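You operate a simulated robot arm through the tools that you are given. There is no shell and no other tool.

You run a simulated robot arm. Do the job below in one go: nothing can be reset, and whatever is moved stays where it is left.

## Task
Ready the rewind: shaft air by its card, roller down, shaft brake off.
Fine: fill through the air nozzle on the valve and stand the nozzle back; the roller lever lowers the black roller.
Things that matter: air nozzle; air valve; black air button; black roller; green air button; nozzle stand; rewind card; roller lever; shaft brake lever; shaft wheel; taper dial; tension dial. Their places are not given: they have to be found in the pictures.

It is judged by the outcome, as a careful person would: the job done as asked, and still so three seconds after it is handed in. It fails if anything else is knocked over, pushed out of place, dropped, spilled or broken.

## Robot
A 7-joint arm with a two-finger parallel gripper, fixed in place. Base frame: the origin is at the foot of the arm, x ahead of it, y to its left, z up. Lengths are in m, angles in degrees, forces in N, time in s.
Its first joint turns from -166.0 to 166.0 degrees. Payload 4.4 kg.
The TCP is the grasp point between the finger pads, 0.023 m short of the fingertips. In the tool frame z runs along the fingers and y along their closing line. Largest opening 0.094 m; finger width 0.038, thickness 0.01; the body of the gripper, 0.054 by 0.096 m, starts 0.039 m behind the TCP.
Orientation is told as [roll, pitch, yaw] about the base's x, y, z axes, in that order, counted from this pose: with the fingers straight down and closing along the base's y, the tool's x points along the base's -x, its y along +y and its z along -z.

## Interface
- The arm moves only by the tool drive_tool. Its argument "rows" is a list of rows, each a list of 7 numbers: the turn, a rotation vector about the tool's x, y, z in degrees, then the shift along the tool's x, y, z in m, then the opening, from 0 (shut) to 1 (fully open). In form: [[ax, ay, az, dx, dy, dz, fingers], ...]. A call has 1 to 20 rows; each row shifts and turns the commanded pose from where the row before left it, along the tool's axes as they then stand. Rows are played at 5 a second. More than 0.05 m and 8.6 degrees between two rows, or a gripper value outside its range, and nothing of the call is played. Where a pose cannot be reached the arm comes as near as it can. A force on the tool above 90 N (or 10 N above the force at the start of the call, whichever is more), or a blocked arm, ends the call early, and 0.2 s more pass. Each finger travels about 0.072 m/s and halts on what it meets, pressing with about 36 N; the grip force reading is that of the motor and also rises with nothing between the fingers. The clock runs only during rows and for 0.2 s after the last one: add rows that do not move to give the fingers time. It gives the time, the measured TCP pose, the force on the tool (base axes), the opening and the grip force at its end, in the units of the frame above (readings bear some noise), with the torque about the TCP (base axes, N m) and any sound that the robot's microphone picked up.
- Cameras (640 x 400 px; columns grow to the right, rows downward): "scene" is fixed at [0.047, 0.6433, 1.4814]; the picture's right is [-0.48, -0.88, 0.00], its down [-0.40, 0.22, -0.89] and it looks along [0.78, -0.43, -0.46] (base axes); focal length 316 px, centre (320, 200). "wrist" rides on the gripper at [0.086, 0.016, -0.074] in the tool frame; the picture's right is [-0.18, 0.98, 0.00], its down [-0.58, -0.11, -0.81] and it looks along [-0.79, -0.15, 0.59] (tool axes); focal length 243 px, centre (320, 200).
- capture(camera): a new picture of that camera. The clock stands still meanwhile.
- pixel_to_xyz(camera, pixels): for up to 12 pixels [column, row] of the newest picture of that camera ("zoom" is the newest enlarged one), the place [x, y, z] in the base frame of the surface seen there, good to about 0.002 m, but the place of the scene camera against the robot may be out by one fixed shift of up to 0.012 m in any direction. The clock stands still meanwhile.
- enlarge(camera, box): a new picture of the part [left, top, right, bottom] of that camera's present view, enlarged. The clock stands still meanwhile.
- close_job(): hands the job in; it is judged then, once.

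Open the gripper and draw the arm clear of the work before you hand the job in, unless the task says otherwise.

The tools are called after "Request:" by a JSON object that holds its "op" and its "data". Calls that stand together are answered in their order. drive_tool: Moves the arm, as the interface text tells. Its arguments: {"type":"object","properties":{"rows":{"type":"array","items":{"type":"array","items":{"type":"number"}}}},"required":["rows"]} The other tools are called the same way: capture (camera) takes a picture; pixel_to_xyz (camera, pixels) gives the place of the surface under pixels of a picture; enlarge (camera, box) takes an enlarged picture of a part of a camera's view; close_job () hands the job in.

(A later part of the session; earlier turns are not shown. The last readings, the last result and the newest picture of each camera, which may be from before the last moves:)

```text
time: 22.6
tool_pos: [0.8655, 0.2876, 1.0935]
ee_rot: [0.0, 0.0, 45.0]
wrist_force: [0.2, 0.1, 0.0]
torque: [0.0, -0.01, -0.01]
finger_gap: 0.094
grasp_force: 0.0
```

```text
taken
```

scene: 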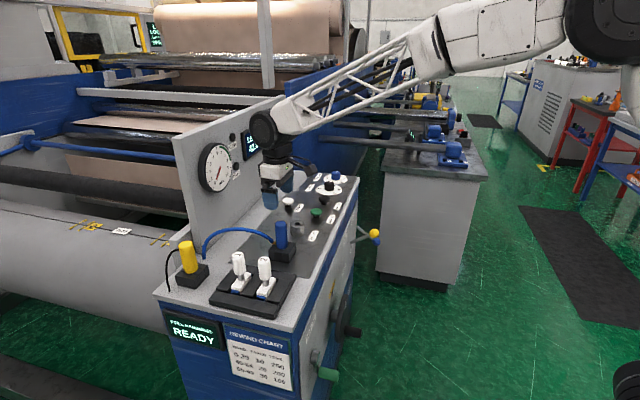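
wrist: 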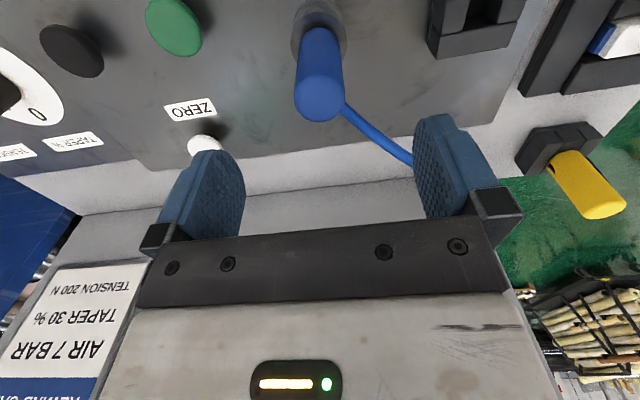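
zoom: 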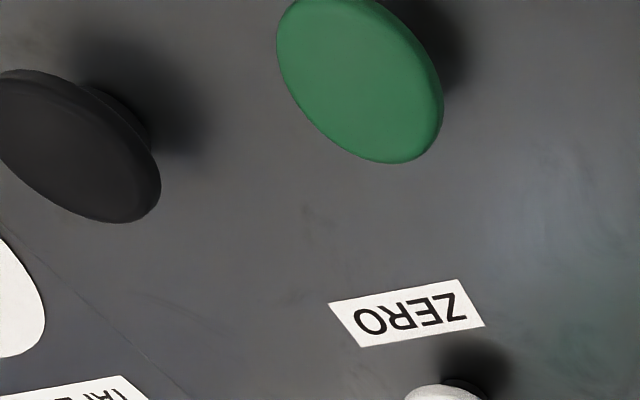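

The nozzle stays put at (320,70). I shift over to the green button and look down at it.

Request:
{"op": "drive_tool", "data": {"rows": [[0, 0, 0, 0.008, -0.029, 0, 1], [0, 0, 0, 0.008, -0.029, 0, 1], [0, 0, 0, 0.008, -0.029, 0, 1], [0, 0, 0, 0.008, -0.029, 0, 1], [0, 0, 0, 0, 0, 0, 1]]}}

Request:
{"op": "capture", "data": {"camera": "wrist"}}

Request:
{"op": "pixel_to_xyz", "data": {"camera": "wrist", "pixels": [[320, 55], [300, 55], [340, 55], [320, 40], [320, 70]]}}

```text
time: 23.8
tool_pos: [0.9241, 0.1823, 1.0936]
ee_rot: [0.0, 0.0, 45.0]
wrist_force: [-0.1, 0.1, -0.2]
torque: [0.0, 0.04, -0.01]
finger_gap: 0.0939
grasp_force: 0.0
```

```text
taken
```

wrist: 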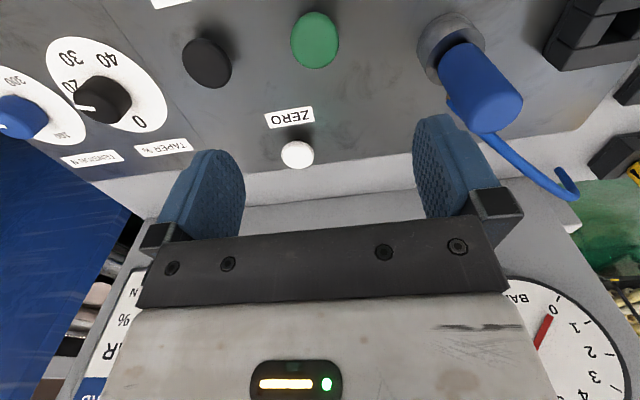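

```text
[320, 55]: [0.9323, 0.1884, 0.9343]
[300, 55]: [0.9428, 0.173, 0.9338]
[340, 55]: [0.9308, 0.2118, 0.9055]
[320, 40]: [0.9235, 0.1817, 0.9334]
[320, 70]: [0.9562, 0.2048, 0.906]
```

The green button centre is near (0.926,0.178,0.9335). I close the fingers, centre over it and come down to just above it.

Request:
{"op": "drive_tool", "data": {"rows": [[0, 0, 0, 0.0018, -0.0046, 0, 0.5], [0, 0, 0, 0, 0, 0, 0], [0, 0, 0, 0, 0, 0, 0], [0, 0, 0, 0, 0, 0, 0], [0, 0, 0, 0, 0, 0.03, 0], [0, 0, 0, 0, 0, 0.03, 0], [0, 0, 0, 0, 0, 0.03, 0], [0, 0, 0, 0, 0, 0.03, 0], [0, 0, 0, 0, 0, 0.01, 0], [0, 0, 0, 0, 0, 0, 0]]}}

Request:
{"op": "enlarge", "data": {"camera": "scene", "box": [260, 170, 350, 240]}}

Request:
{"op": "capture", "data": {"camera": "wrist"}}

Request:
{"op": "enlarge", "data": {"camera": "scene", "box": [190, 120, 250, 200]}}

```text
time: 26.0
tool_pos: [0.9278, 0.1767, 0.9633]
ee_rot: [0.0, 0.1, 45.1]
wrist_force: [-0.2, 1.1, -1.0]
torque: [0.03, 0.02, 0.01]
finger_gap: 0.0002
grasp_force: 35.8
```

```text
5.71 times, centred on (305, 205) of scene
```

zoom: 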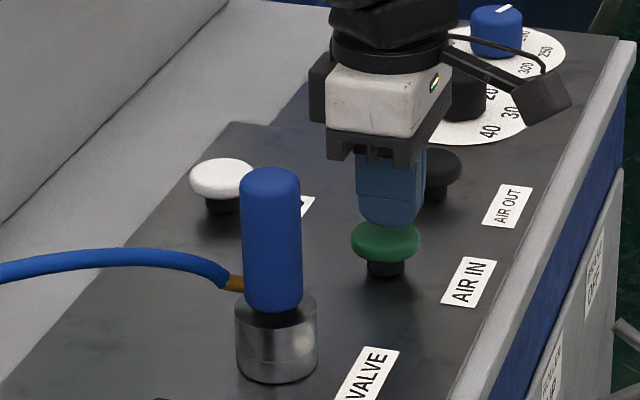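

```text
taken
```

wrist: 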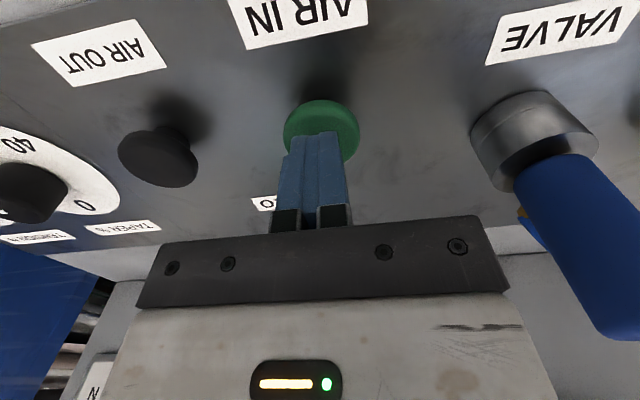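

```text
5.00 times, centred on (220, 160) of scene
```

zoom: 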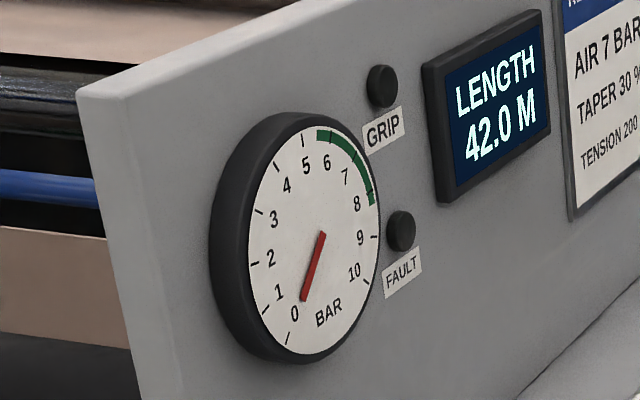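

The closed fingertips hover 7 mm over the green button and the gauge is at about 0. I do a brief first press and read the force.

Request:
{"op": "drive_tool", "data": {"rows": [[0, 0, 0, 0, 0, 0.006, 0], [0, 0, 0, 0, 0, 0.003, 0], [0, 0, 0, 0, 0, 0.0, 0]]}}

Request:
{"op": "enlarge", "data": {"camera": "scene", "box": [190, 120, 250, 200]}}

```text
time: 26.8
tool_pos: [0.9274, 0.1781, 0.9556]
ee_rot: [0.0, 0.1, 45.0]
wrist_force: [-0.1, -0.7, 1.0]
torque: [-0.03, -0.03, 0.04]
finger_gap: 0.0
grasp_force: 35.6
```

```text
5.00 times, centred on (220, 160) of scene
```

zoom: 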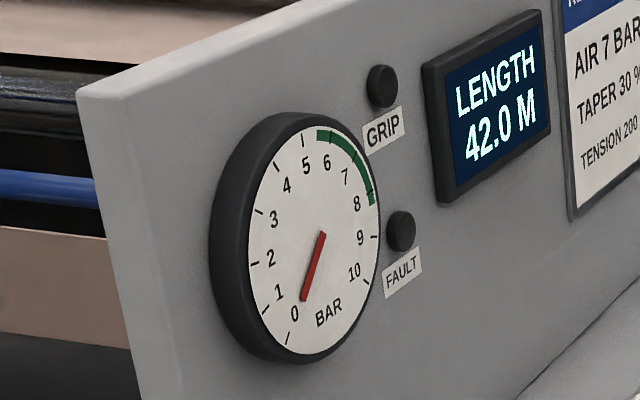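

Barely touching (force about 1 N). I press 2 mm further and hold one beat.

Request:
{"op": "drive_tool", "data": {"rows": [[0, 0, 0, 0, 0, 0.002, 0], [0, 0, 0, 0, 0, 0.001, 0]]}}

Request:
{"op": "enlarge", "data": {"camera": "scene", "box": [190, 120, 250, 200]}}

```text
time: 27.4
tool_pos: [0.9269, 0.1773, 0.9521]
ee_rot: [0.0, 0.1, 44.9]
wrist_force: [0.4, 1.1, 1.3]
torque: [0.0, 0.04, -0.02]
finger_gap: 0.0003
grasp_force: 36.4
```

```text
5.00 times, centred on (220, 160) of scene
```

zoom: 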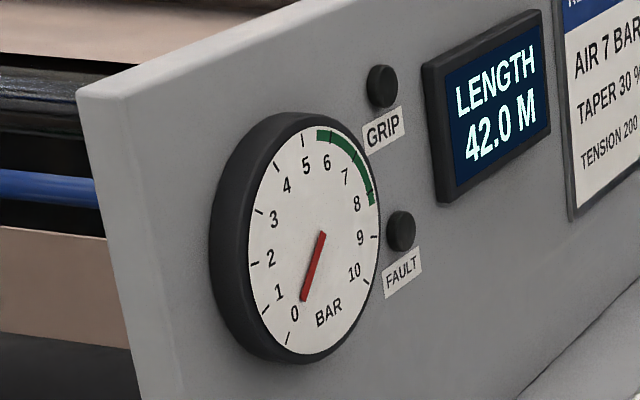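

Spring load is light (1.3 N) and the gauge has not moved. I press another 2 mm.

Request:
{"op": "drive_tool", "data": {"rows": [[0, 0, 0, 0, 0, 0.002, 0]]}}

Request:
{"op": "enlarge", "data": {"camera": "scene", "box": [190, 120, 250, 200]}}

Request:
{"op": "enlarge", "data": {"camera": "scene", "box": [260, 170, 350, 240]}}

```text
time: 27.8
tool_pos: [0.9279, 0.1771, 0.9507]
ee_rot: [-0.1, 0.0, 45.0]
wrist_force: [1.4, 1.1, 2.3]
torque: [0.05, -0.03, 0.01]
finger_gap: 0.0
grasp_force: 36.1
```

```text
5.00 times, centred on (220, 160) of scene
```

zoom: 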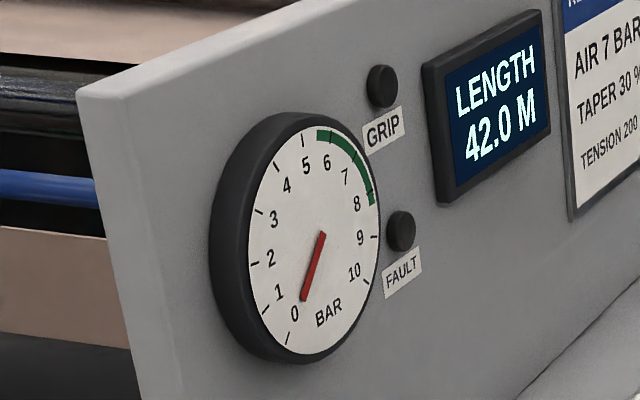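

```text
5.71 times, centred on (305, 205) of scene
```

zoom: 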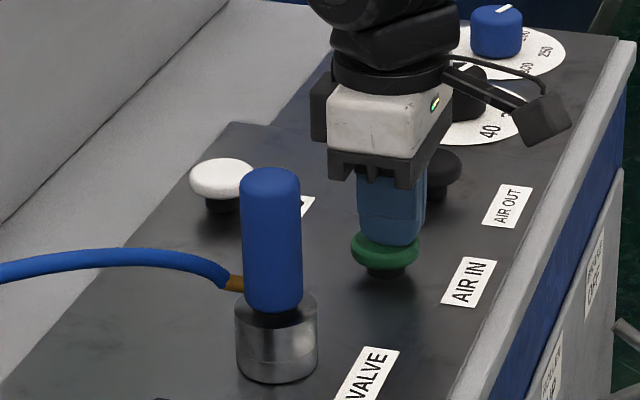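

The button is going down but the gauge still reads about 0. I press further in small steps.

Request:
{"op": "drive_tool", "data": {"rows": [[0, 0, 0, 0, 0, 0.002, 0]]}}

Request:
{"op": "enlarge", "data": {"camera": "scene", "box": [190, 120, 250, 200]}}

```text
time: 28.2
tool_pos: [0.9272, 0.1783, 0.9485]
ee_rot: [0.0, 0.0, 45.0]
wrist_force: [0.9, -0.9, 2.5]
torque: [-0.02, -0.02, -0.02]
finger_gap: 0.0001
grasp_force: 36.0
```

```text
5.00 times, centred on (220, 160) of scene
```

zoom: 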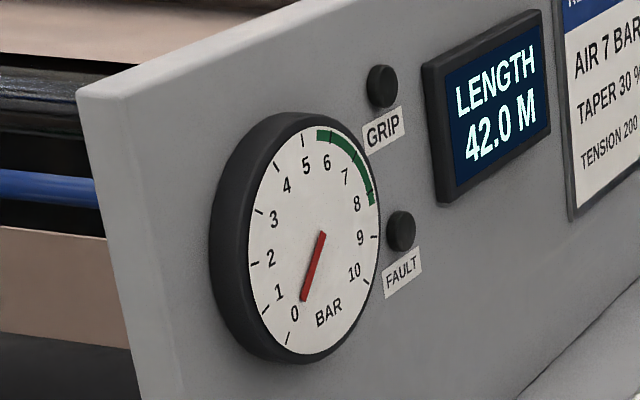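

Still no air; I continue another 2 mm and hold a beat.

Request:
{"op": "drive_tool", "data": {"rows": [[0, 0, 0, 0, 0, 0.002, 0], [0, 0, 0, 0, 0, 0, 0]]}}

Request:
{"op": "enlarge", "data": {"camera": "scene", "box": [190, 120, 250, 200]}}

Request:
{"op": "enlarge", "data": {"camera": "scene", "box": [260, 170, 350, 240]}}

```text
time: 28.8
tool_pos: [0.926, 0.1765, 0.9456]
ee_rot: [0.1, 0.0, 45.1]
wrist_force: [1.8, 1.5, 4.4]
torque: [0.02, -0.04, 0.01]
finger_gap: 0.0
grasp_force: 36.1
heard: click
```

```text
5.00 times, centred on (220, 160) of scene
```

zoom: 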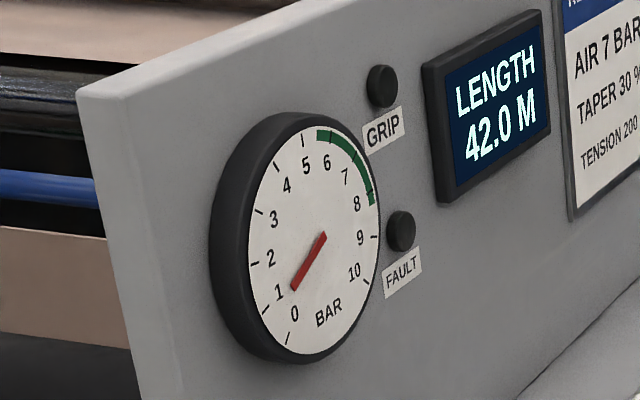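

```text
5.71 times, centred on (305, 205) of scene
```

zoom: 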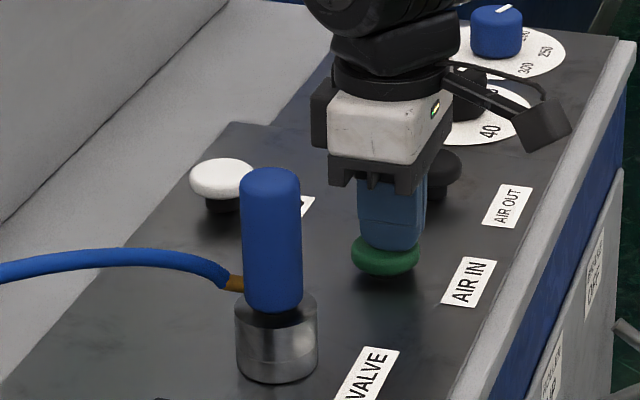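

A click came and the gauge rose to about 0.8 bar: the button is live while pressed. I hold for one beat and read again to learn the rate.

Request:
{"op": "drive_tool", "data": {"rows": [[0, 0, 0, 0, 0, 0, 0]]}}

Request:
{"op": "enlarge", "data": {"camera": "scene", "box": [190, 120, 250, 200]}}

```text
time: 29.2
tool_pos: [0.9272, 0.1782, 0.9458]
ee_rot: [0.0, 0.0, 45.0]
wrist_force: [1.1, 1.4, 2.8]
torque: [0.06, 0.0, 0.02]
finger_gap: 0.0
grasp_force: 36.0
```

```text
5.00 times, centred on (220, 160) of scene
```

zoom: 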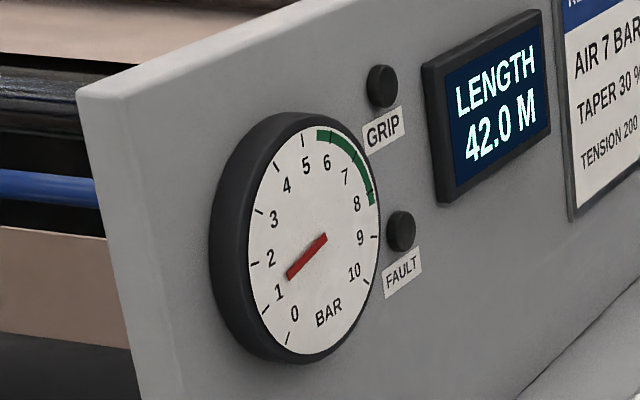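

Now about 1.4 bar after 0.4 s more. I hold for another second and read.

Request:
{"op": "drive_tool", "data": {"rows": [[0, 0, 0, 0, 0, 0, 0], [0, 0, 0, 0, 0, 0, 0], [0, 0, 0, 0, 0, 0, 0], [0, 0, 0, 0, 0, 0, 0]]}}

Request:
{"op": "enlarge", "data": {"camera": "scene", "box": [190, 120, 250, 200]}}

```text
time: 30.2
tool_pos: [0.9261, 0.1767, 0.9467]
ee_rot: [0.0, 0.0, 45.0]
wrist_force: [-0.8, 1.3, 2.7]
torque: [0.0, -0.04, 0.02]
finger_gap: 0.0
grasp_force: 36.0
```

```text
5.00 times, centred on (220, 160) of scene
```

zoom: 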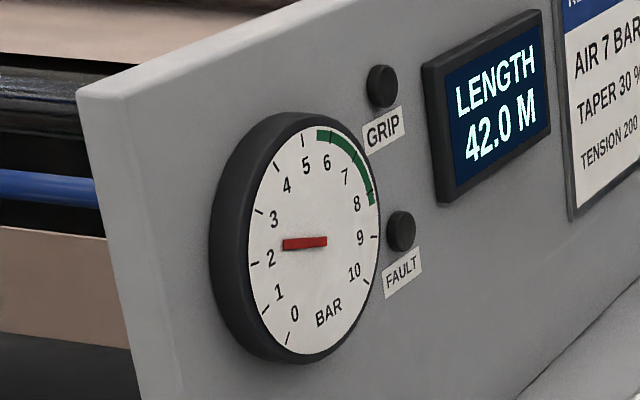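

The needle now points at about 2.3 bar, so roughly 1.2 bar/s. I hold about 2 s more, expecting near 4.7, and read again.

Request:
{"op": "drive_tool", "data": {"rows": [[0, 0, 0, 0, 0, 0, 0], [0, 0, 0, 0, 0, 0, 0], [0, 0, 0, 0, 0, 0, 0], [0, 0, 0, 0, 0, 0, 0], [0, 0, 0, 0, 0, 0, 0], [0, 0, 0, 0, 0, 0, 0], [0, 0, 0, 0, 0, 0, 0], [0, 0, 0, 0, 0, 0, 0], [0, 0, 0, 0, 0, 0, 0]]}}

Request:
{"op": "enlarge", "data": {"camera": "scene", "box": [190, 120, 250, 200]}}

```text
time: 32.2
tool_pos: [0.9265, 0.1769, 0.9464]
ee_rot: [0.0, 0.0, 45.0]
wrist_force: [-1.1, 0.5, 4.2]
torque: [-0.03, 0.02, 0.06]
finger_gap: 0.0
grasp_force: 35.7
```

```text
5.00 times, centred on (220, 160) of scene
```

zoom: 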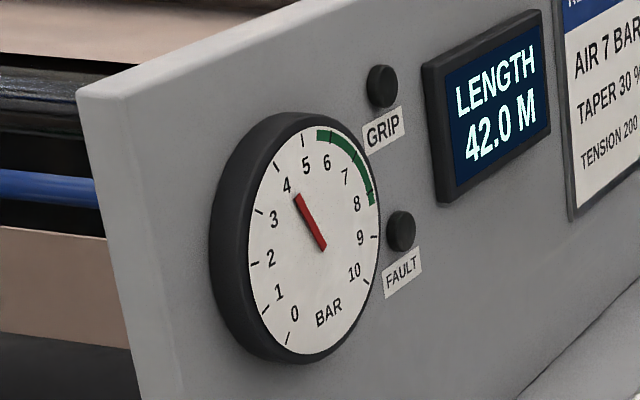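

About 4.15 bar now (≈0.93 bar/s). I hold about 1.8 s more and read again.

Request:
{"op": "drive_tool", "data": {"rows": [[0, 0, 0, 0, 0, 0, 0], [0, 0, 0, 0, 0, 0, 0], [0, 0, 0, 0, 0, 0, 0], [0, 0, 0, 0, 0, 0, 0], [0, 0, 0, 0, 0, 0, 0], [0, 0, 0, 0, 0, 0, 0], [0, 0, 0, 0, 0, 0, 0], [0, 0, 0, 0, 0, 0, 0]]}}

Request:
{"op": "enlarge", "data": {"camera": "scene", "box": [190, 120, 250, 200]}}

```text
time: 34.0
tool_pos: [0.9277, 0.1779, 0.9456]
ee_rot: [-0.1, 0.0, 45.1]
wrist_force: [-0.3, 0.8, 4.2]
torque: [0.0, -0.01, 0.01]
finger_gap: 0.0001
grasp_force: 35.8
```

```text
5.00 times, centred on (220, 160) of scene
```

zoom: 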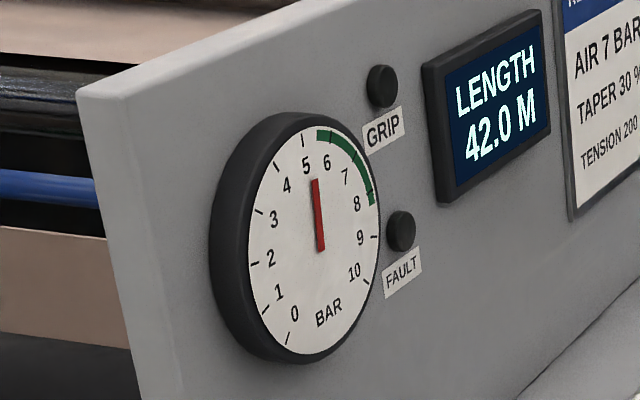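

About 5.3 bar now; filling slows as it nears supply. I hold about 3 s more and read again.

Request:
{"op": "drive_tool", "data": {"rows": [[0, 0, 0, 0, 0, 0, 0], [0, 0, 0, 0, 0, 0, 0], [0, 0, 0, 0, 0, 0, 0], [0, 0, 0, 0, 0, 0, 0], [0, 0, 0, 0, 0, 0, 0], [0, 0, 0, 0, 0, 0, 0], [0, 0, 0, 0, 0, 0, 0], [0, 0, 0, 0, 0, 0, 0], [0, 0, 0, 0, 0, 0, 0], [0, 0, 0, 0, 0, 0, 0], [0, 0, 0, 0, 0, 0, 0], [0, 0, 0, 0, 0, 0, 0], [0, 0, 0, 0, 0, 0, 0]]}}

Request:
{"op": "enlarge", "data": {"camera": "scene", "box": [190, 120, 250, 200]}}

```text
time: 36.8
tool_pos: [0.928, 0.1762, 0.9459]
ee_rot: [0.0, 0.0, 45.1]
wrist_force: [-0.6, -0.6, 2.9]
torque: [-0.01, 0.03, 0.03]
finger_gap: 0.0003
grasp_force: 35.5
```

```text
5.00 times, centred on (220, 160) of scene
```

zoom: 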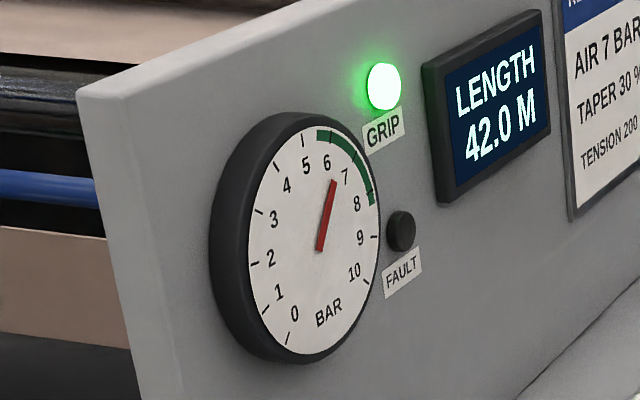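

GRIP lamp is lit green and the needle is between 6 and 7. I enlarge the gauge more for an exact reading.

Request:
{"op": "enlarge", "data": {"camera": "scene", "box": [202, 140, 234, 195]}}

```text
7.27 times, centred on (218, 168) of scene
```

zoom: 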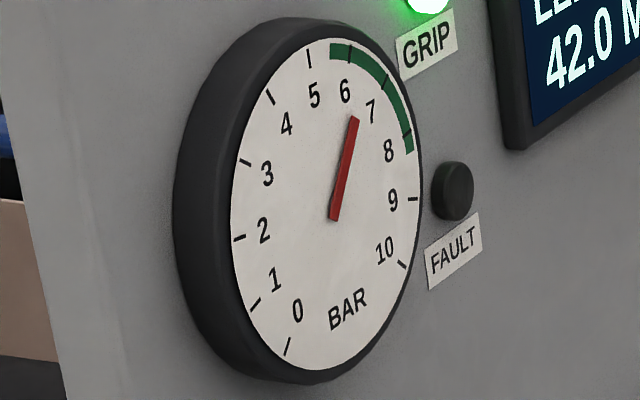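

The needle sits at about 6.4 bar. I hold about 1.8 s more.

Request:
{"op": "drive_tool", "data": {"rows": [[0, 0, 0, 0, 0, 0, 0], [0, 0, 0, 0, 0, 0, 0], [0, 0, 0, 0, 0, 0, 0], [0, 0, 0, 0, 0, 0, 0], [0, 0, 0, 0, 0, 0, 0], [0, 0, 0, 0, 0, 0, 0], [0, 0, 0, 0, 0, 0, 0], [0, 0, 0, 0, 0, 0, 0]]}}

Request:
{"op": "enlarge", "data": {"camera": "scene", "box": [202, 140, 234, 195]}}

```text
time: 38.6
tool_pos: [0.9271, 0.1774, 0.9463]
ee_rot: [0.0, -0.1, 45.1]
wrist_force: [0.0, 0.5, 2.6]
torque: [0.03, 0.05, 0.01]
finger_gap: 0.0001
grasp_force: 35.9
```

```text
7.27 times, centred on (218, 168) of scene
```

zoom: 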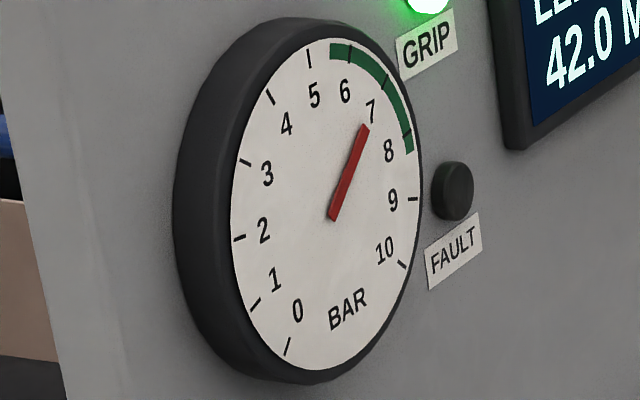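

The needle is at about 6.93, a hair under the 7 mark. I hold one more beat and lift off the button in the same call, rising clear.

Request:
{"op": "drive_tool", "data": {"rows": [[0, 0, 0, 0, 0, 0, 0], [0, 0, 0, 0, 0, -0.02, 0], [0, 0, 0, 0, 0, -0.03, 0], [0, 0, 0, 0, 0, -0.04, 0], [0, 0, 0, 0, 0, -0.04, 0], [0, 0, 0, 0, 0, -0.02, 0]]}}

Request:
{"op": "enlarge", "data": {"camera": "scene", "box": [202, 140, 234, 195]}}

Request:
{"op": "enlarge", "data": {"camera": "scene", "box": [250, 170, 350, 250]}}

```text
time: 40.0
tool_pos: [0.9264, 0.1777, 1.0943]
ee_rot: [0.1, 0.0, 45.0]
wrist_force: [-1.1, 0.3, -0.2]
torque: [-0.01, -0.04, 0.01]
finger_gap: 0.0002
grasp_force: 36.0
```

```text
7.27 times, centred on (218, 168) of scene
```

zoom: 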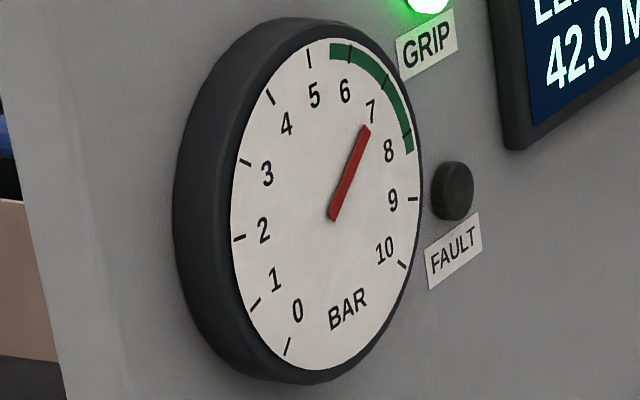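

```text
5.00 times, centred on (300, 210) of scene
```

zoom: 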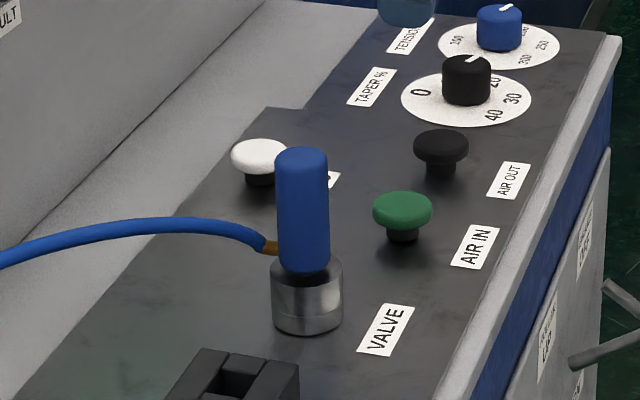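

The needle now rests right on the 7 mark with GRIP lit, and the green button is back up. I go back over the nozzle with the gripper open.

Request:
{"op": "drive_tool", "data": {"rows": [[0, 0, 0, -0.0084, 0.0302, 0, 0.3], [0, 0, 0, -0.0084, 0.0302, 0, 0.6], [0, 0, 0, -0.0084, 0.0302, 0, 1], [0, 0, 0, -0.0084, 0.0302, 0, 1], [0, 0, 0, 0, 0, 0, 1], [0, 0, 0, 0, 0, 0, 1]]}}

Request:
{"op": "capture", "data": {"camera": "wrist"}}

Request:
{"op": "enlarge", "data": {"camera": "wrist", "box": [260, 0, 380, 140]}}

Request:
{"op": "pixel_to_xyz", "data": {"camera": "wrist", "pixels": [[320, 95], [303, 95], [338, 95], [320, 112], [320, 78]]}}

```text
time: 41.4
tool_pos: [0.8646, 0.2859, 1.0967]
ee_rot: [0.0, 0.0, 45.0]
wrist_force: [-0.3, 0.0, -1.0]
torque: [-0.02, 0.01, 0.04]
finger_gap: 0.0939
grasp_force: 0.0
```

```text
taken
```

wrist: 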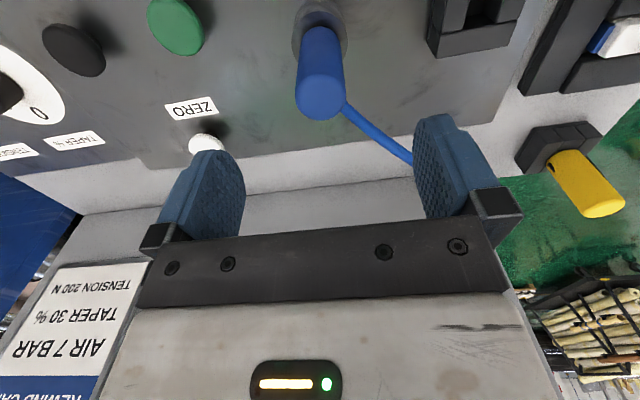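

```text
2.86 times, centred on (320, 70) of wrist
```

zoom: 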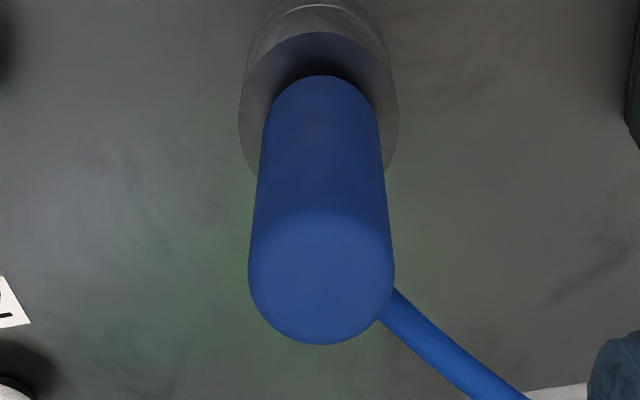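

```text
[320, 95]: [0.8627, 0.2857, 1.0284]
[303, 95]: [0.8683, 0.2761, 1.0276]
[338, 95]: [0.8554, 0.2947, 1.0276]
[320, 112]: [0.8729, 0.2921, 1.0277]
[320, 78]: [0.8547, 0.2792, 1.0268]
```

The nozzle top is at (0.863,0.2857,1.028), under the tool. I lower to the same grip height (z≈0.998) and close.

Request:
{"op": "drive_tool", "data": {"rows": [[0, 0, 0, 0.0008, 0.0, 0.02, 1], [0, 0, 0, 0, 0, 0.02, 1], [0, 0, 0, 0, 0, 0.02, 1], [0, 0, 0, 0, 0, 0.02, 1], [0, 0, 0, 0, 0, 0.0185, 1], [0, 0, 0, 0, 0, 0, 1], [0, 0, 0, 0, 0, 0, 0.5], [0, 0, 0, 0, 0, 0, 0.2], [0, 0, 0, 0, 0, 0, 0.2], [0, 0, 0, 0, 0, 0, 0.2], [0, 0, 0, 0, 0, 0, 0.2]]}}

Request:
{"op": "enlarge", "data": {"camera": "scene", "box": [202, 140, 234, 195]}}

```text
time: 43.8
tool_pos: [0.8637, 0.2856, 0.9968]
ee_rot: [0.0, 0.0, 44.9]
wrist_force: [0.2, 1.0, -0.7]
torque: [0.02, -0.03, 0.0]
finger_gap: 0.0333
grasp_force: 35.8
```

```text
7.27 times, centred on (218, 168) of scene
```

zoom: 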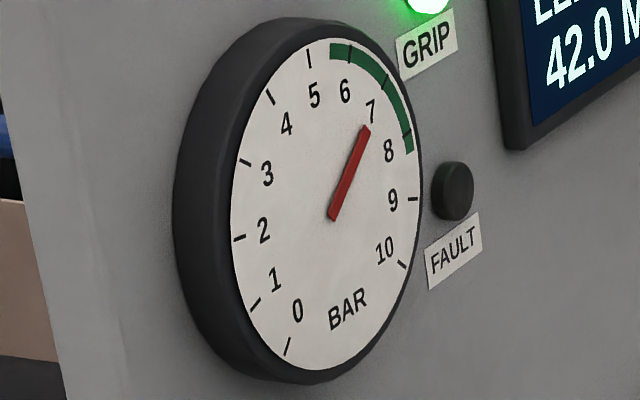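

The nozzle is gripped again and the gauge still holds 7. I lift it out of the valve and carry it over the stand.

Request:
{"op": "drive_tool", "data": {"rows": [[0, 0, 0, 0, 0, -0.01, 0.2], [0, 0, 0, 0, 0, -0.015, 0.2], [0, 0, 0, 0, 0, -0.02, 0.2], [0, 0, 0, 0, 0, -0.02, 0.2], [0, 0, 0, 0, 0.026, 0, 0.2], [0, 0, 0, 0, 0.026, 0, 0.2], [0, 0, 0, 0, 0.026, 0, 0.2], [0, 0, 0, 0, 0.026, 0, 0.2], [0, 0, 0, 0, 0.0257, 0, 0.2], [0, 0, 0, 0, 0, 0, 0.2]]}}

Request:
{"op": "enlarge", "data": {"camera": "wrist", "box": [260, 0, 380, 110]}}

Request:
{"op": "pixel_to_xyz", "data": {"camera": "zoom", "pixels": [[322, 340], [293, 345], [352, 345], [260, 245], [385, 230], [315, 180], [320, 305], [280, 290], [380, 270], [265, 190], [375, 170], [320, 240]]}}

```text
time: 46.0
tool_pos: [0.7733, 0.3772, 1.0628]
ee_rot: [0.1, 0.0, 44.9]
wrist_force: [0.2, -1.3, -2.5]
torque: [0.02, -0.01, -0.03]
finger_gap: 0.0335
grasp_force: 35.6
```

```text
3.64 times, centred on (320, 55) of wrist
```

zoom: 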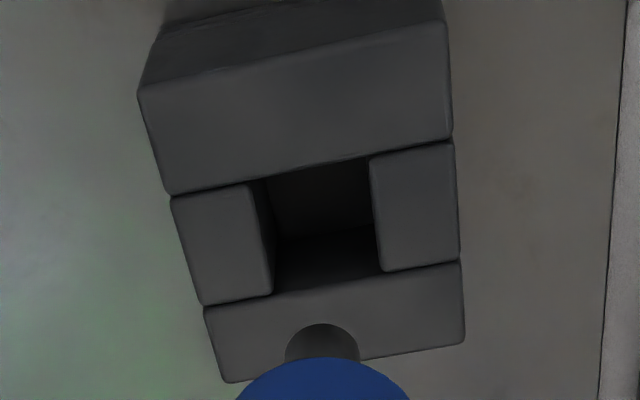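

```text
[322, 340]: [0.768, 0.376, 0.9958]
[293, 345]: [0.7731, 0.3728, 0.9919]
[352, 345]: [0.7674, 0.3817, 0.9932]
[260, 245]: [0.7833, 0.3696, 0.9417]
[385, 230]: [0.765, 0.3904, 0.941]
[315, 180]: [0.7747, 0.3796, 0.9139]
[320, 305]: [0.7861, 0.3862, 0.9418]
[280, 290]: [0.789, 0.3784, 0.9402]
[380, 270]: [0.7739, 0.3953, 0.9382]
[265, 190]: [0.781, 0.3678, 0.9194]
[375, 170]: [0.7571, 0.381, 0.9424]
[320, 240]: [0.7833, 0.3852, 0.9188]
```

The stand's square hole is centred under the tool within about 1 mm, and the tip shows at zoom (322,340). I lower the nozzle into the stand, slowing near the bottom.

Request:
{"op": "drive_tool", "data": {"rows": [[0, 0, 0, 0, -0.0007, 0.015, 0.2], [0, 0, 0, 0, 0, 0.015, 0.2], [0, 0, 0, 0, 0, 0.015, 0.2], [0, 0, 0, 0, 0, 0.01, 0.2], [0, 0, 0, 0, 0, 0.008, 0.2], [0, 0, 0, 0, 0, 0.004, 0.2], [0, 0, 0, 0, 0, 0.002, 0.2], [0, 0, 0, 0, 0, 0, 0.2]]}}

Request:
{"op": "enlarge", "data": {"camera": "scene", "box": [250, 190, 330, 270]}}

```text
time: 47.8
tool_pos: [0.7737, 0.3782, 0.9938]
ee_rot: [0.0, -0.1, 45.0]
wrist_force: [-0.2, -0.4, -1.1]
torque: [-0.01, -0.02, 0.01]
finger_gap: 0.0334
grasp_force: 35.5
```

```text
5.00 times, centred on (290, 230) of scene
```

zoom: 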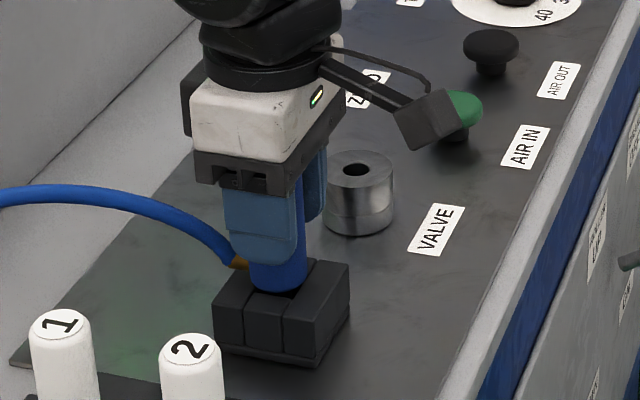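

The tip is in the stand and no contact is felt yet. I go down another 2–3 mm until it touches.

Request:
{"op": "drive_tool", "data": {"rows": [[0, 0, 0, 0, 0, 0.001, 0.2], [0, 0, 0, 0, 0, 0.001, 0.2]]}}

```text
time: 48.4
tool_pos: [0.7742, 0.3774, 0.9911]
ee_rot: [0.0, 0.0, 45.0]
wrist_force: [-0.5, 0.1, -0.1]
torque: [-0.02, 0.05, 0.01]
finger_gap: 0.0334
grasp_force: 36.1
```

Request:
{"op": "drive_tool", "data": {"rows": [[0, 0, 0, 0, 0, 0.0008, 0.2], [0, 0, 0, 0, 0, 0.0, 0.2]]}}

```text
time: 49.0
tool_pos: [0.7743, 0.3769, 0.9917]
ee_rot: [0.0, -0.1, 45.1]
wrist_force: [-0.9, -6.4, 8.4]
torque: [-0.18, 0.09, 0.03]
finger_gap: 0.0334
grasp_force: 36.0
```

Contact is felt (about 8 N up), so the nozzle is standing in the stand. I open the fingers and check it stays.

Request:
{"op": "drive_tool", "data": {"rows": [[0, 0, 0, 0, 0, -0.0005, 0.3], [0, 0, 0, 0, 0, 0, 0.6], [0, 0, 0, 0, 0, 0, 1], [0, 0, 0, 0, 0, 0, 1], [0, 0, 0, 0, 0, 0, 1]]}}

Request:
{"op": "enlarge", "data": {"camera": "scene", "box": [250, 190, 330, 270]}}

```text
time: 50.2
tool_pos: [0.7732, 0.3775, 0.9903]
ee_rot: [-0.1, 0.1, 45.1]
wrist_force: [0.4, 0.1, -0.6]
torque: [-0.01, -0.01, -0.03]
finger_gap: 0.0939
grasp_force: 0.1
```

```text
5.00 times, centred on (290, 230) of scene
```

zoom: 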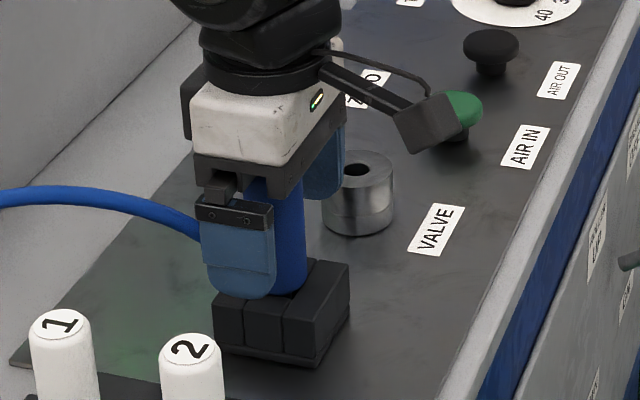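

The nozzle stands free in its stand. I raise straight up and then draw back toward the robot.

Request:
{"op": "drive_tool", "data": {"rows": [[0, 0, 0, 0, 0, -0.025, 1], [0, 0, 0, 0, 0, -0.035, 1], [0, 0, 0, 0, 0, -0.04, 1], [0, 0, 0, 0, 0, -0.04, 1], [0, 0, 0, 0.03, -0.02, 0, 1], [0, 0, 0, 0.035, -0.02, 0, 1], [0, 0, 0, 0.035, -0.02, 0, 1], [0, 0, 0, 0.035, -0.02, 0, 1], [0, 0, 0, 0.035, -0.02, 0, 1], [0, 0, 0, 0.035, -0.02, 0, 1], [0, 0, 0, 0.035, -0.02, 0, 1], [0, 0, 0, 0, 0, 0, 1]]}}

Request:
{"op": "capture", "data": {"camera": "scene"}}

Request:
{"op": "capture", "data": {"camera": "wrist"}}

Request:
{"op": "enlarge", "data": {"camera": "scene", "box": [190, 130, 350, 270]}}

```text
time: 52.8
tool_pos: [0.7016, 0.1083, 1.1325]
ee_rot: [0.0, 0.0, 44.9]
wrist_force: [0.4, 0.7, 0.4]
torque: [-0.03, 0.01, -0.01]
finger_gap: 0.094
grasp_force: 0.1
```

```text
taken
```

scene: 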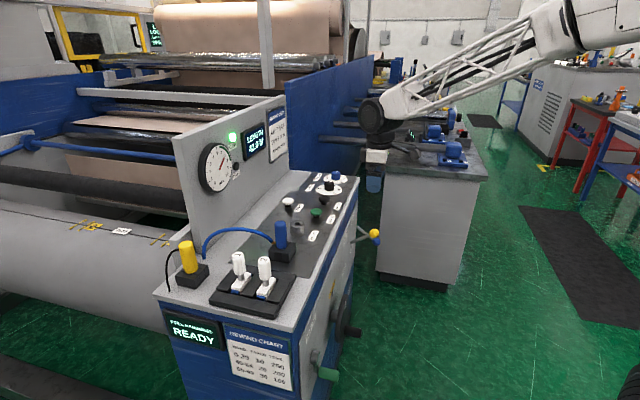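

```text
taken
```

wrist: 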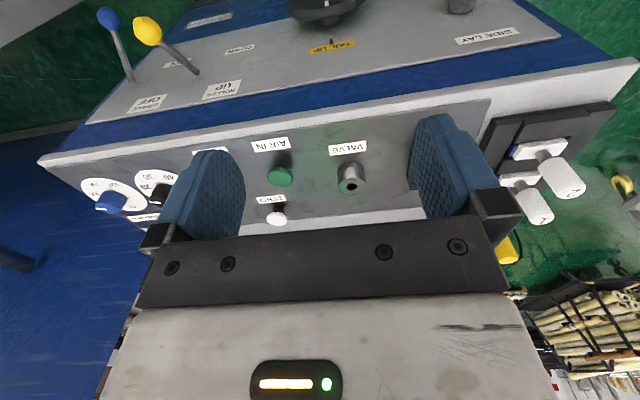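

```text
2.86 times, centred on (270, 200) of scene
```

zoom: 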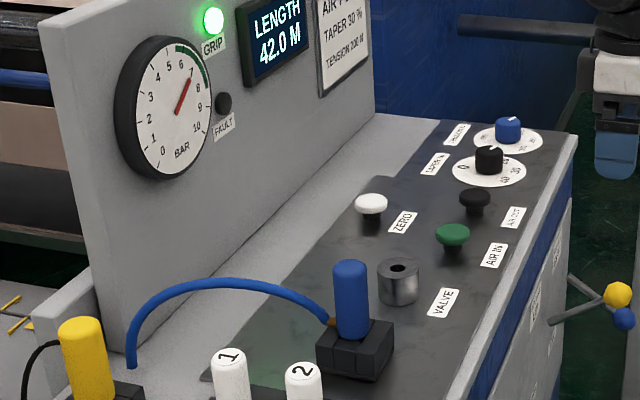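

Nozzle is back in its stand, gauge on 7, GRIP lit. Next is the roller lever: I move out in front of the yellow ball (wrist pixel (148,30)) and tilt the tool 45° toward the panel to see it well.

Request:
{"op": "drive_tool", "data": {"rows": [[0, 0, 0, 0.0274, -0.0274, 0.012, 1], [0, 0, 0, 0.0274, -0.0274, 0.012, 1], [0, 0, 0, 0.0274, -0.0274, 0.012, 1], [0, 0, 0, 0.0274, -0.0274, 0.012, 1], [0, 0, 0, 0.0274, -0.0274, 0.012, 1], [0, 0, 0, 0.0274, -0.0274, 0.012, 1], [0, 0, 0, 0.0274, -0.0274, 0.012, 1], [0, 0, 0, 0.0274, -0.0274, 0.012, 1], [0, -7.5, 0, 0, 0, 0, 1], [0, -7.5, 0, 0, 0, 0, 1], [0, -7.5, 0, 0, 0, 0, 1], [0, -7.5, 0, 0, 0, 0, 1], [0, -7.5, 0, 0, 0, 0, 1], [0, -7.5, 0, 0, 0, 0, 1], [0, 0, 0, 0, 0, 0, 1]]}}

Request:
{"op": "capture", "data": {"camera": "wrist"}}

Request:
{"op": "capture", "data": {"camera": "scene"}}

```text
time: 56.0
tool_pos: [0.7025, -0.2009, 1.0345]
ee_rot: [-0.1, -45.2, 45.1]
wrist_force: [-0.2, -0.1, 0.5]
torque: [0.02, 0.0, 0.01]
finger_gap: 0.094
grasp_force: 0.0
```

```text
taken
```

wrist: 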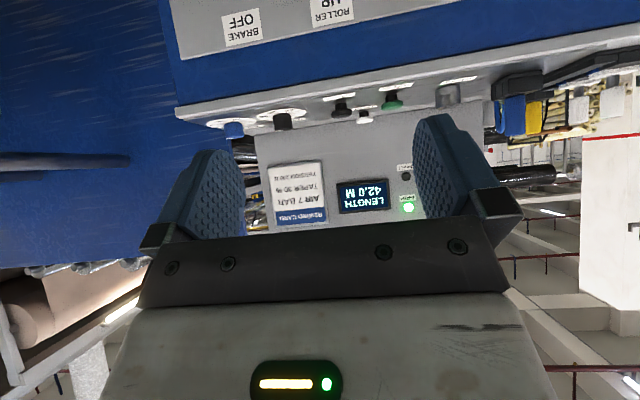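

```text
taken
```

scene: 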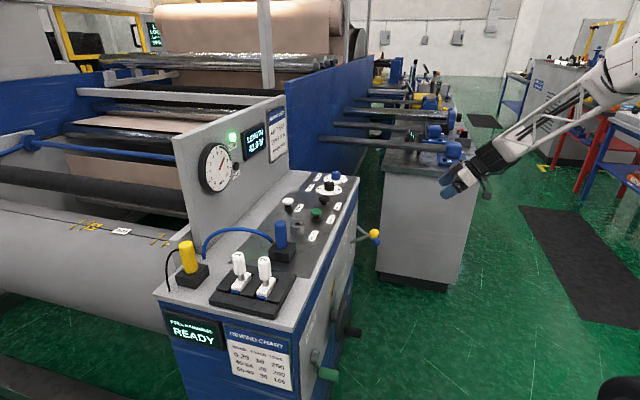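

I now advance along the tool axis toward the yellow ball, stopping about 13 cm short, and look.

Request:
{"op": "drive_tool", "data": {"rows": [[0, 0, 0, 0.0042, -0.00997, 0.0369, 1], [0, 0, 0, 0.0042, -0.00997, 0.0369, 1], [0, 0, 0, 0.0042, -0.00997, 0.0369, 1], [0, 0, 0, 0.0042, -0.00997, 0.0369, 1], [0, 0, 0, 0.0042, -0.00997, 0.0369, 1], [0, 0, 0, 0.0042, -0.00997, 0.0369, 1], [0, 0, 0, 0, 0, 0, 1]]}}

Request:
{"op": "capture", "data": {"camera": "wrist"}}

Request:
{"op": "capture", "data": {"camera": "scene"}}

```text
time: 57.6
tool_pos: [0.8431, -0.146, 0.8612]
ee_rot: [0.0, -45.0, 45.0]
wrist_force: [-0.3, 0.3, 0.0]
torque: [-0.01, -0.02, 0.0]
finger_gap: 0.0942
grasp_force: 0.0
```

```text
taken
```

wrist: 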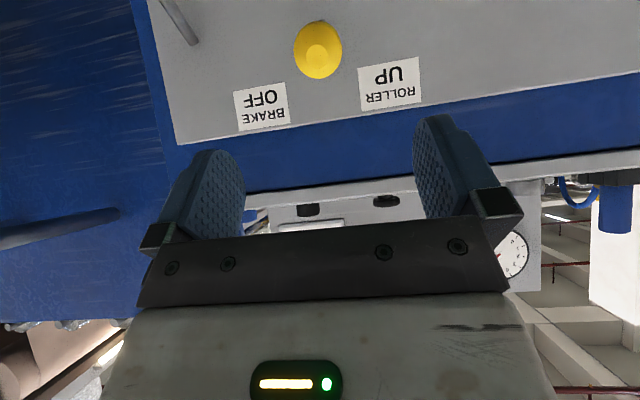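

```text
taken
```

scene: 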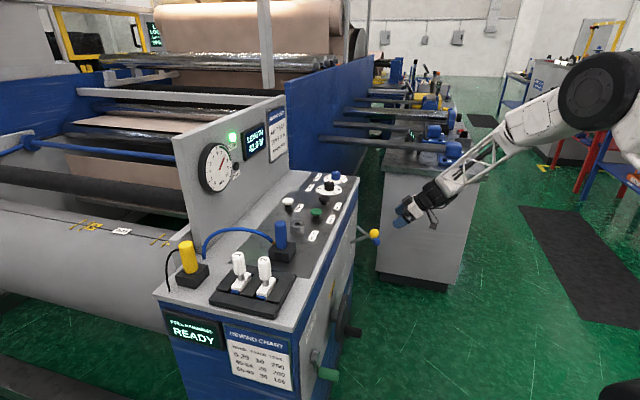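

The yellow ball is at (318,50), on the tool's column. I measure it and the labels.

Request:
{"op": "pixel_to_xyz", "data": {"camera": "wrist", "pixels": [[318, 50], [297, 50], [339, 50], [318, 28], [318, 74], [392, 90], [262, 110], [190, 40], [165, 5], [180, 25]]}}

Request:
{"op": "pixel_to_xyz", "data": {"camera": "scene", "pixels": [[375, 233], [377, 241], [385, 170], [478, 180], [378, 275], [455, 285], [470, 230], [420, 145], [453, 150]]}}

Request:
{"op": "enlarge", "data": {"camera": "scene", "box": [0, 110, 180, 260]}}

```text
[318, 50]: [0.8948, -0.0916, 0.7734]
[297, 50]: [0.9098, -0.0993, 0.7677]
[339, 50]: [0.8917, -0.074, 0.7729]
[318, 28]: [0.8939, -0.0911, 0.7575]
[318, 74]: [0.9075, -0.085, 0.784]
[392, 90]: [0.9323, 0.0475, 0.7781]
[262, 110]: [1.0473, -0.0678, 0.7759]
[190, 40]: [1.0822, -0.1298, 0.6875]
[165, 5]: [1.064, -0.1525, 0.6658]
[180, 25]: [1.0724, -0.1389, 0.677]
```

```text
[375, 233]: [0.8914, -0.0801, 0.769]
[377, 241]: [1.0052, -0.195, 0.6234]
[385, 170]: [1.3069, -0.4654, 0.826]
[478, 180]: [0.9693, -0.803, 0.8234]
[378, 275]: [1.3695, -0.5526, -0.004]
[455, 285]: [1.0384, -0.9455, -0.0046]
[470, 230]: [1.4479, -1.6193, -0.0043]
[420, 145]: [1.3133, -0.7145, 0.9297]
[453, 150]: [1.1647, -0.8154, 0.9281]
```

```text
2.67 times, centred on (90, 185) of scene
```

zoom: 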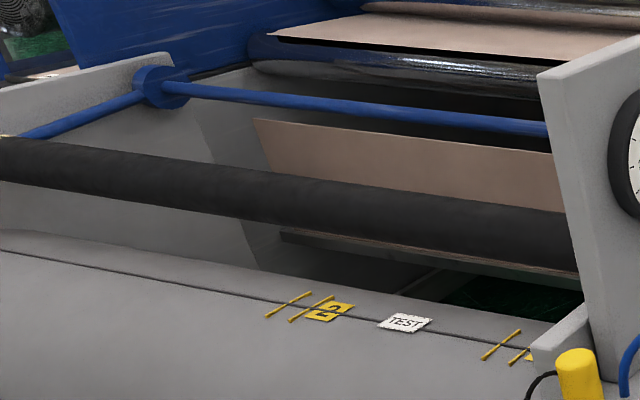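

Ball centre ≈ (0.9074,-0.0807,0.7664), straight ahead 0.132 m along the tool. I advance until the ball sits between the fingers.

Request:
{"op": "drive_tool", "data": {"rows": [[0, 0, 0, 0.0005, 0.0002, 0.03, 1], [0, 0, 0, 0.0005, 0.0002, 0.03, 1], [0, 0, 0, 0.0005, 0.0002, 0.03, 1], [0, 0, 0, 0.0005, 0, 0.022, 1], [0, 0, 0, 0, 0, 0.018, 1], [0, 0, 0, 0, 0, 0, 1]]}}

Request:
{"op": "capture", "data": {"camera": "wrist"}}

Request:
{"op": "enlarge", "data": {"camera": "scene", "box": [320, 180, 440, 280]}}

```text
time: 59.0
tool_pos: [0.9071, -0.081, 0.7667]
ee_rot: [0.0, -44.9, 45.0]
wrist_force: [0.5, 0.3, -0.2]
torque: [0.0, 0.01, -0.03]
finger_gap: 0.094
grasp_force: 0.0
```

```text
taken
```

wrist: 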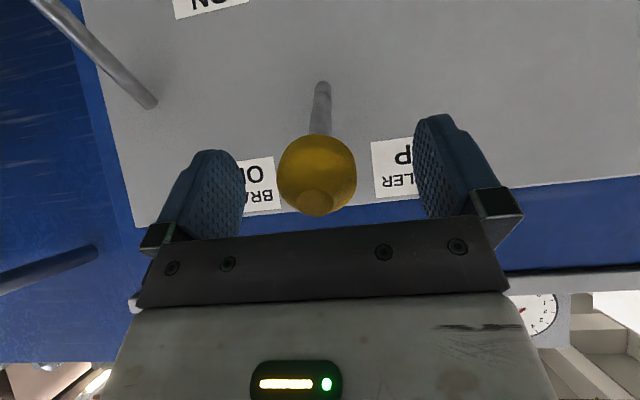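

```text
4.00 times, centred on (380, 230) of scene
```

zoom: 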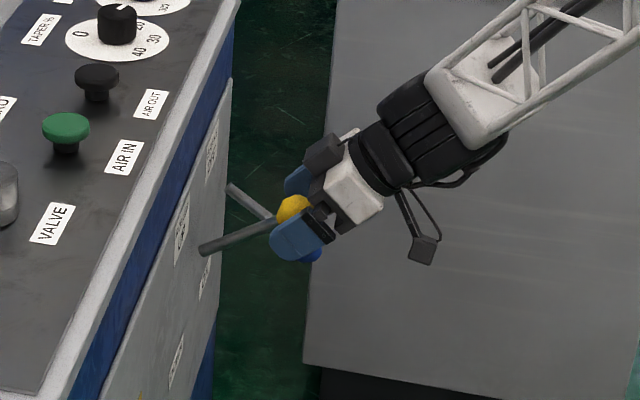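

The ball sits centred between the fingers at (316,175). I close on it.

Request:
{"op": "drive_tool", "data": {"rows": [[0, 0, 0, 0, 0, 0, 0.6], [0, 0, 0, 0, 0, 0, 0.3], [0, 0, 0, 0, 0, 0, 0.15], [0, 0, 0, 0, 0, 0, 0.15], [0, 0, 0, 0, 0, 0, 0.15]]}}

```text
time: 60.2
tool_pos: [0.9081, -0.0828, 0.7694]
ee_rot: [-0.1, -45.0, 45.0]
wrist_force: [44.2, -12.9, -15.7]
torque: [-0.25, 0.06, -0.12]
finger_gap: 0.0373
grasp_force: 44.8
```

The ball is gripped (gap 0.037) but there is a 40 N sideways load, mostly along -y of the tool, meaning the ball sits a little to that side. I shift 2 mm that way to relieve it.

Request:
{"op": "drive_tool", "data": {"rows": [[0, 0, 0, 0, -0.001, 0, 0.15], [0, 0, 0, 0, -0.001, 0, 0.15], [0, 0, 0, 0, 0, 0, 0.15]]}}

```text
time: 61.0
tool_pos: [0.9084, -0.0828, 0.7672]
ee_rot: [0.0, -45.1, 45.1]
wrist_force: [-1.4, 4.9, 7.7]
torque: [0.47, -0.48, 0.09]
finger_gap: 0.0373
grasp_force: 45.0
```

The load is relieved and the ball is held. I start moving the lever down along its arc, three steps first to check the force.

Request:
{"op": "drive_tool", "data": {"rows": [[0, 0, 0, 0.0114, 0, 0.0025, 0.15], [0, 0, 0, 0.0111, 0, 0.0035, 0.15], [0, 0, 0, 0.0109, 0, 0.0044, 0.15]]}}

Request:
{"op": "capture", "data": {"camera": "wrist"}}

```text
time: 61.8
tool_pos: [0.8967, -0.0937, 0.7362]
ee_rot: [0.0, -45.1, 45.1]
wrist_force: [10.0, 24.0, 2.6]
torque: [1.0, -0.8, -0.06]
finger_gap: 0.0372
grasp_force: 45.4
```

```text
taken
```

wrist: 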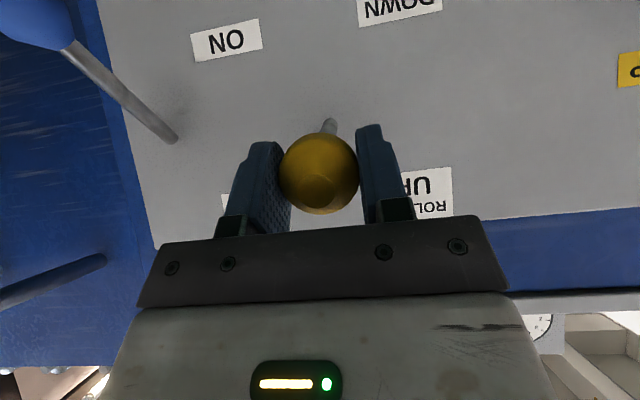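

The lever follows; there is a 24 N pull toward the panel, so I trim the radius slightly and continue four more steps.

Request:
{"op": "drive_tool", "data": {"rows": [[0, 0, 0, 0.0097, 0, 0.0062, 0.15], [0, 0, 0, 0.0095, 0, 0.0066, 0.15], [0, 0, 0, 0.0093, 0, 0.0071, 0.15], [0, 0, 0, 0.0086, 0, 0.0078, 0.15]]}}

```text
time: 62.8
tool_pos: [0.8909, -0.0981, 0.6902]
ee_rot: [-0.1, -45.0, 45.1]
wrist_force: [-17.5, 28.9, 10.4]
torque: [1.03, -0.83, 0.08]
finger_gap: 0.0373
grasp_force: 45.4
```

The lever is now about level; there is a 33 N side load toward +y of the tool, so I shift about 1.5 mm that way while continuing down.

Request:
{"op": "drive_tool", "data": {"rows": [[0, 0, 0, 0.0079, 0.0008, 0.0086, 0.15], [0, 0, 0, 0.0071, 0.0007, 0.0093, 0.15], [0, 0, 0, 0.0064, 0, 0.0098, 0.15], [0, 0, 0, 0.0054, 0, 0.0104, 0.15]]}}

Request:
{"op": "capture", "data": {"camera": "wrist"}}

```text
time: 63.8
tool_pos: [0.8975, -0.0914, 0.6451]
ee_rot: [-0.1, -45.1, 45.1]
wrist_force: [1.8, 16.6, 15.9]
torque: [0.98, -0.95, 0.11]
finger_gap: 0.0375
grasp_force: 44.9
```

```text
taken
```

wrist: 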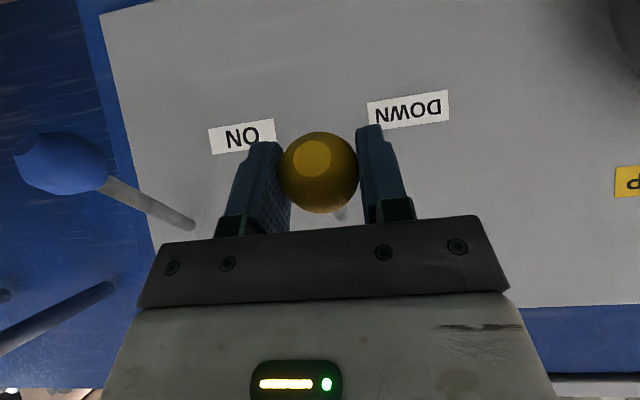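

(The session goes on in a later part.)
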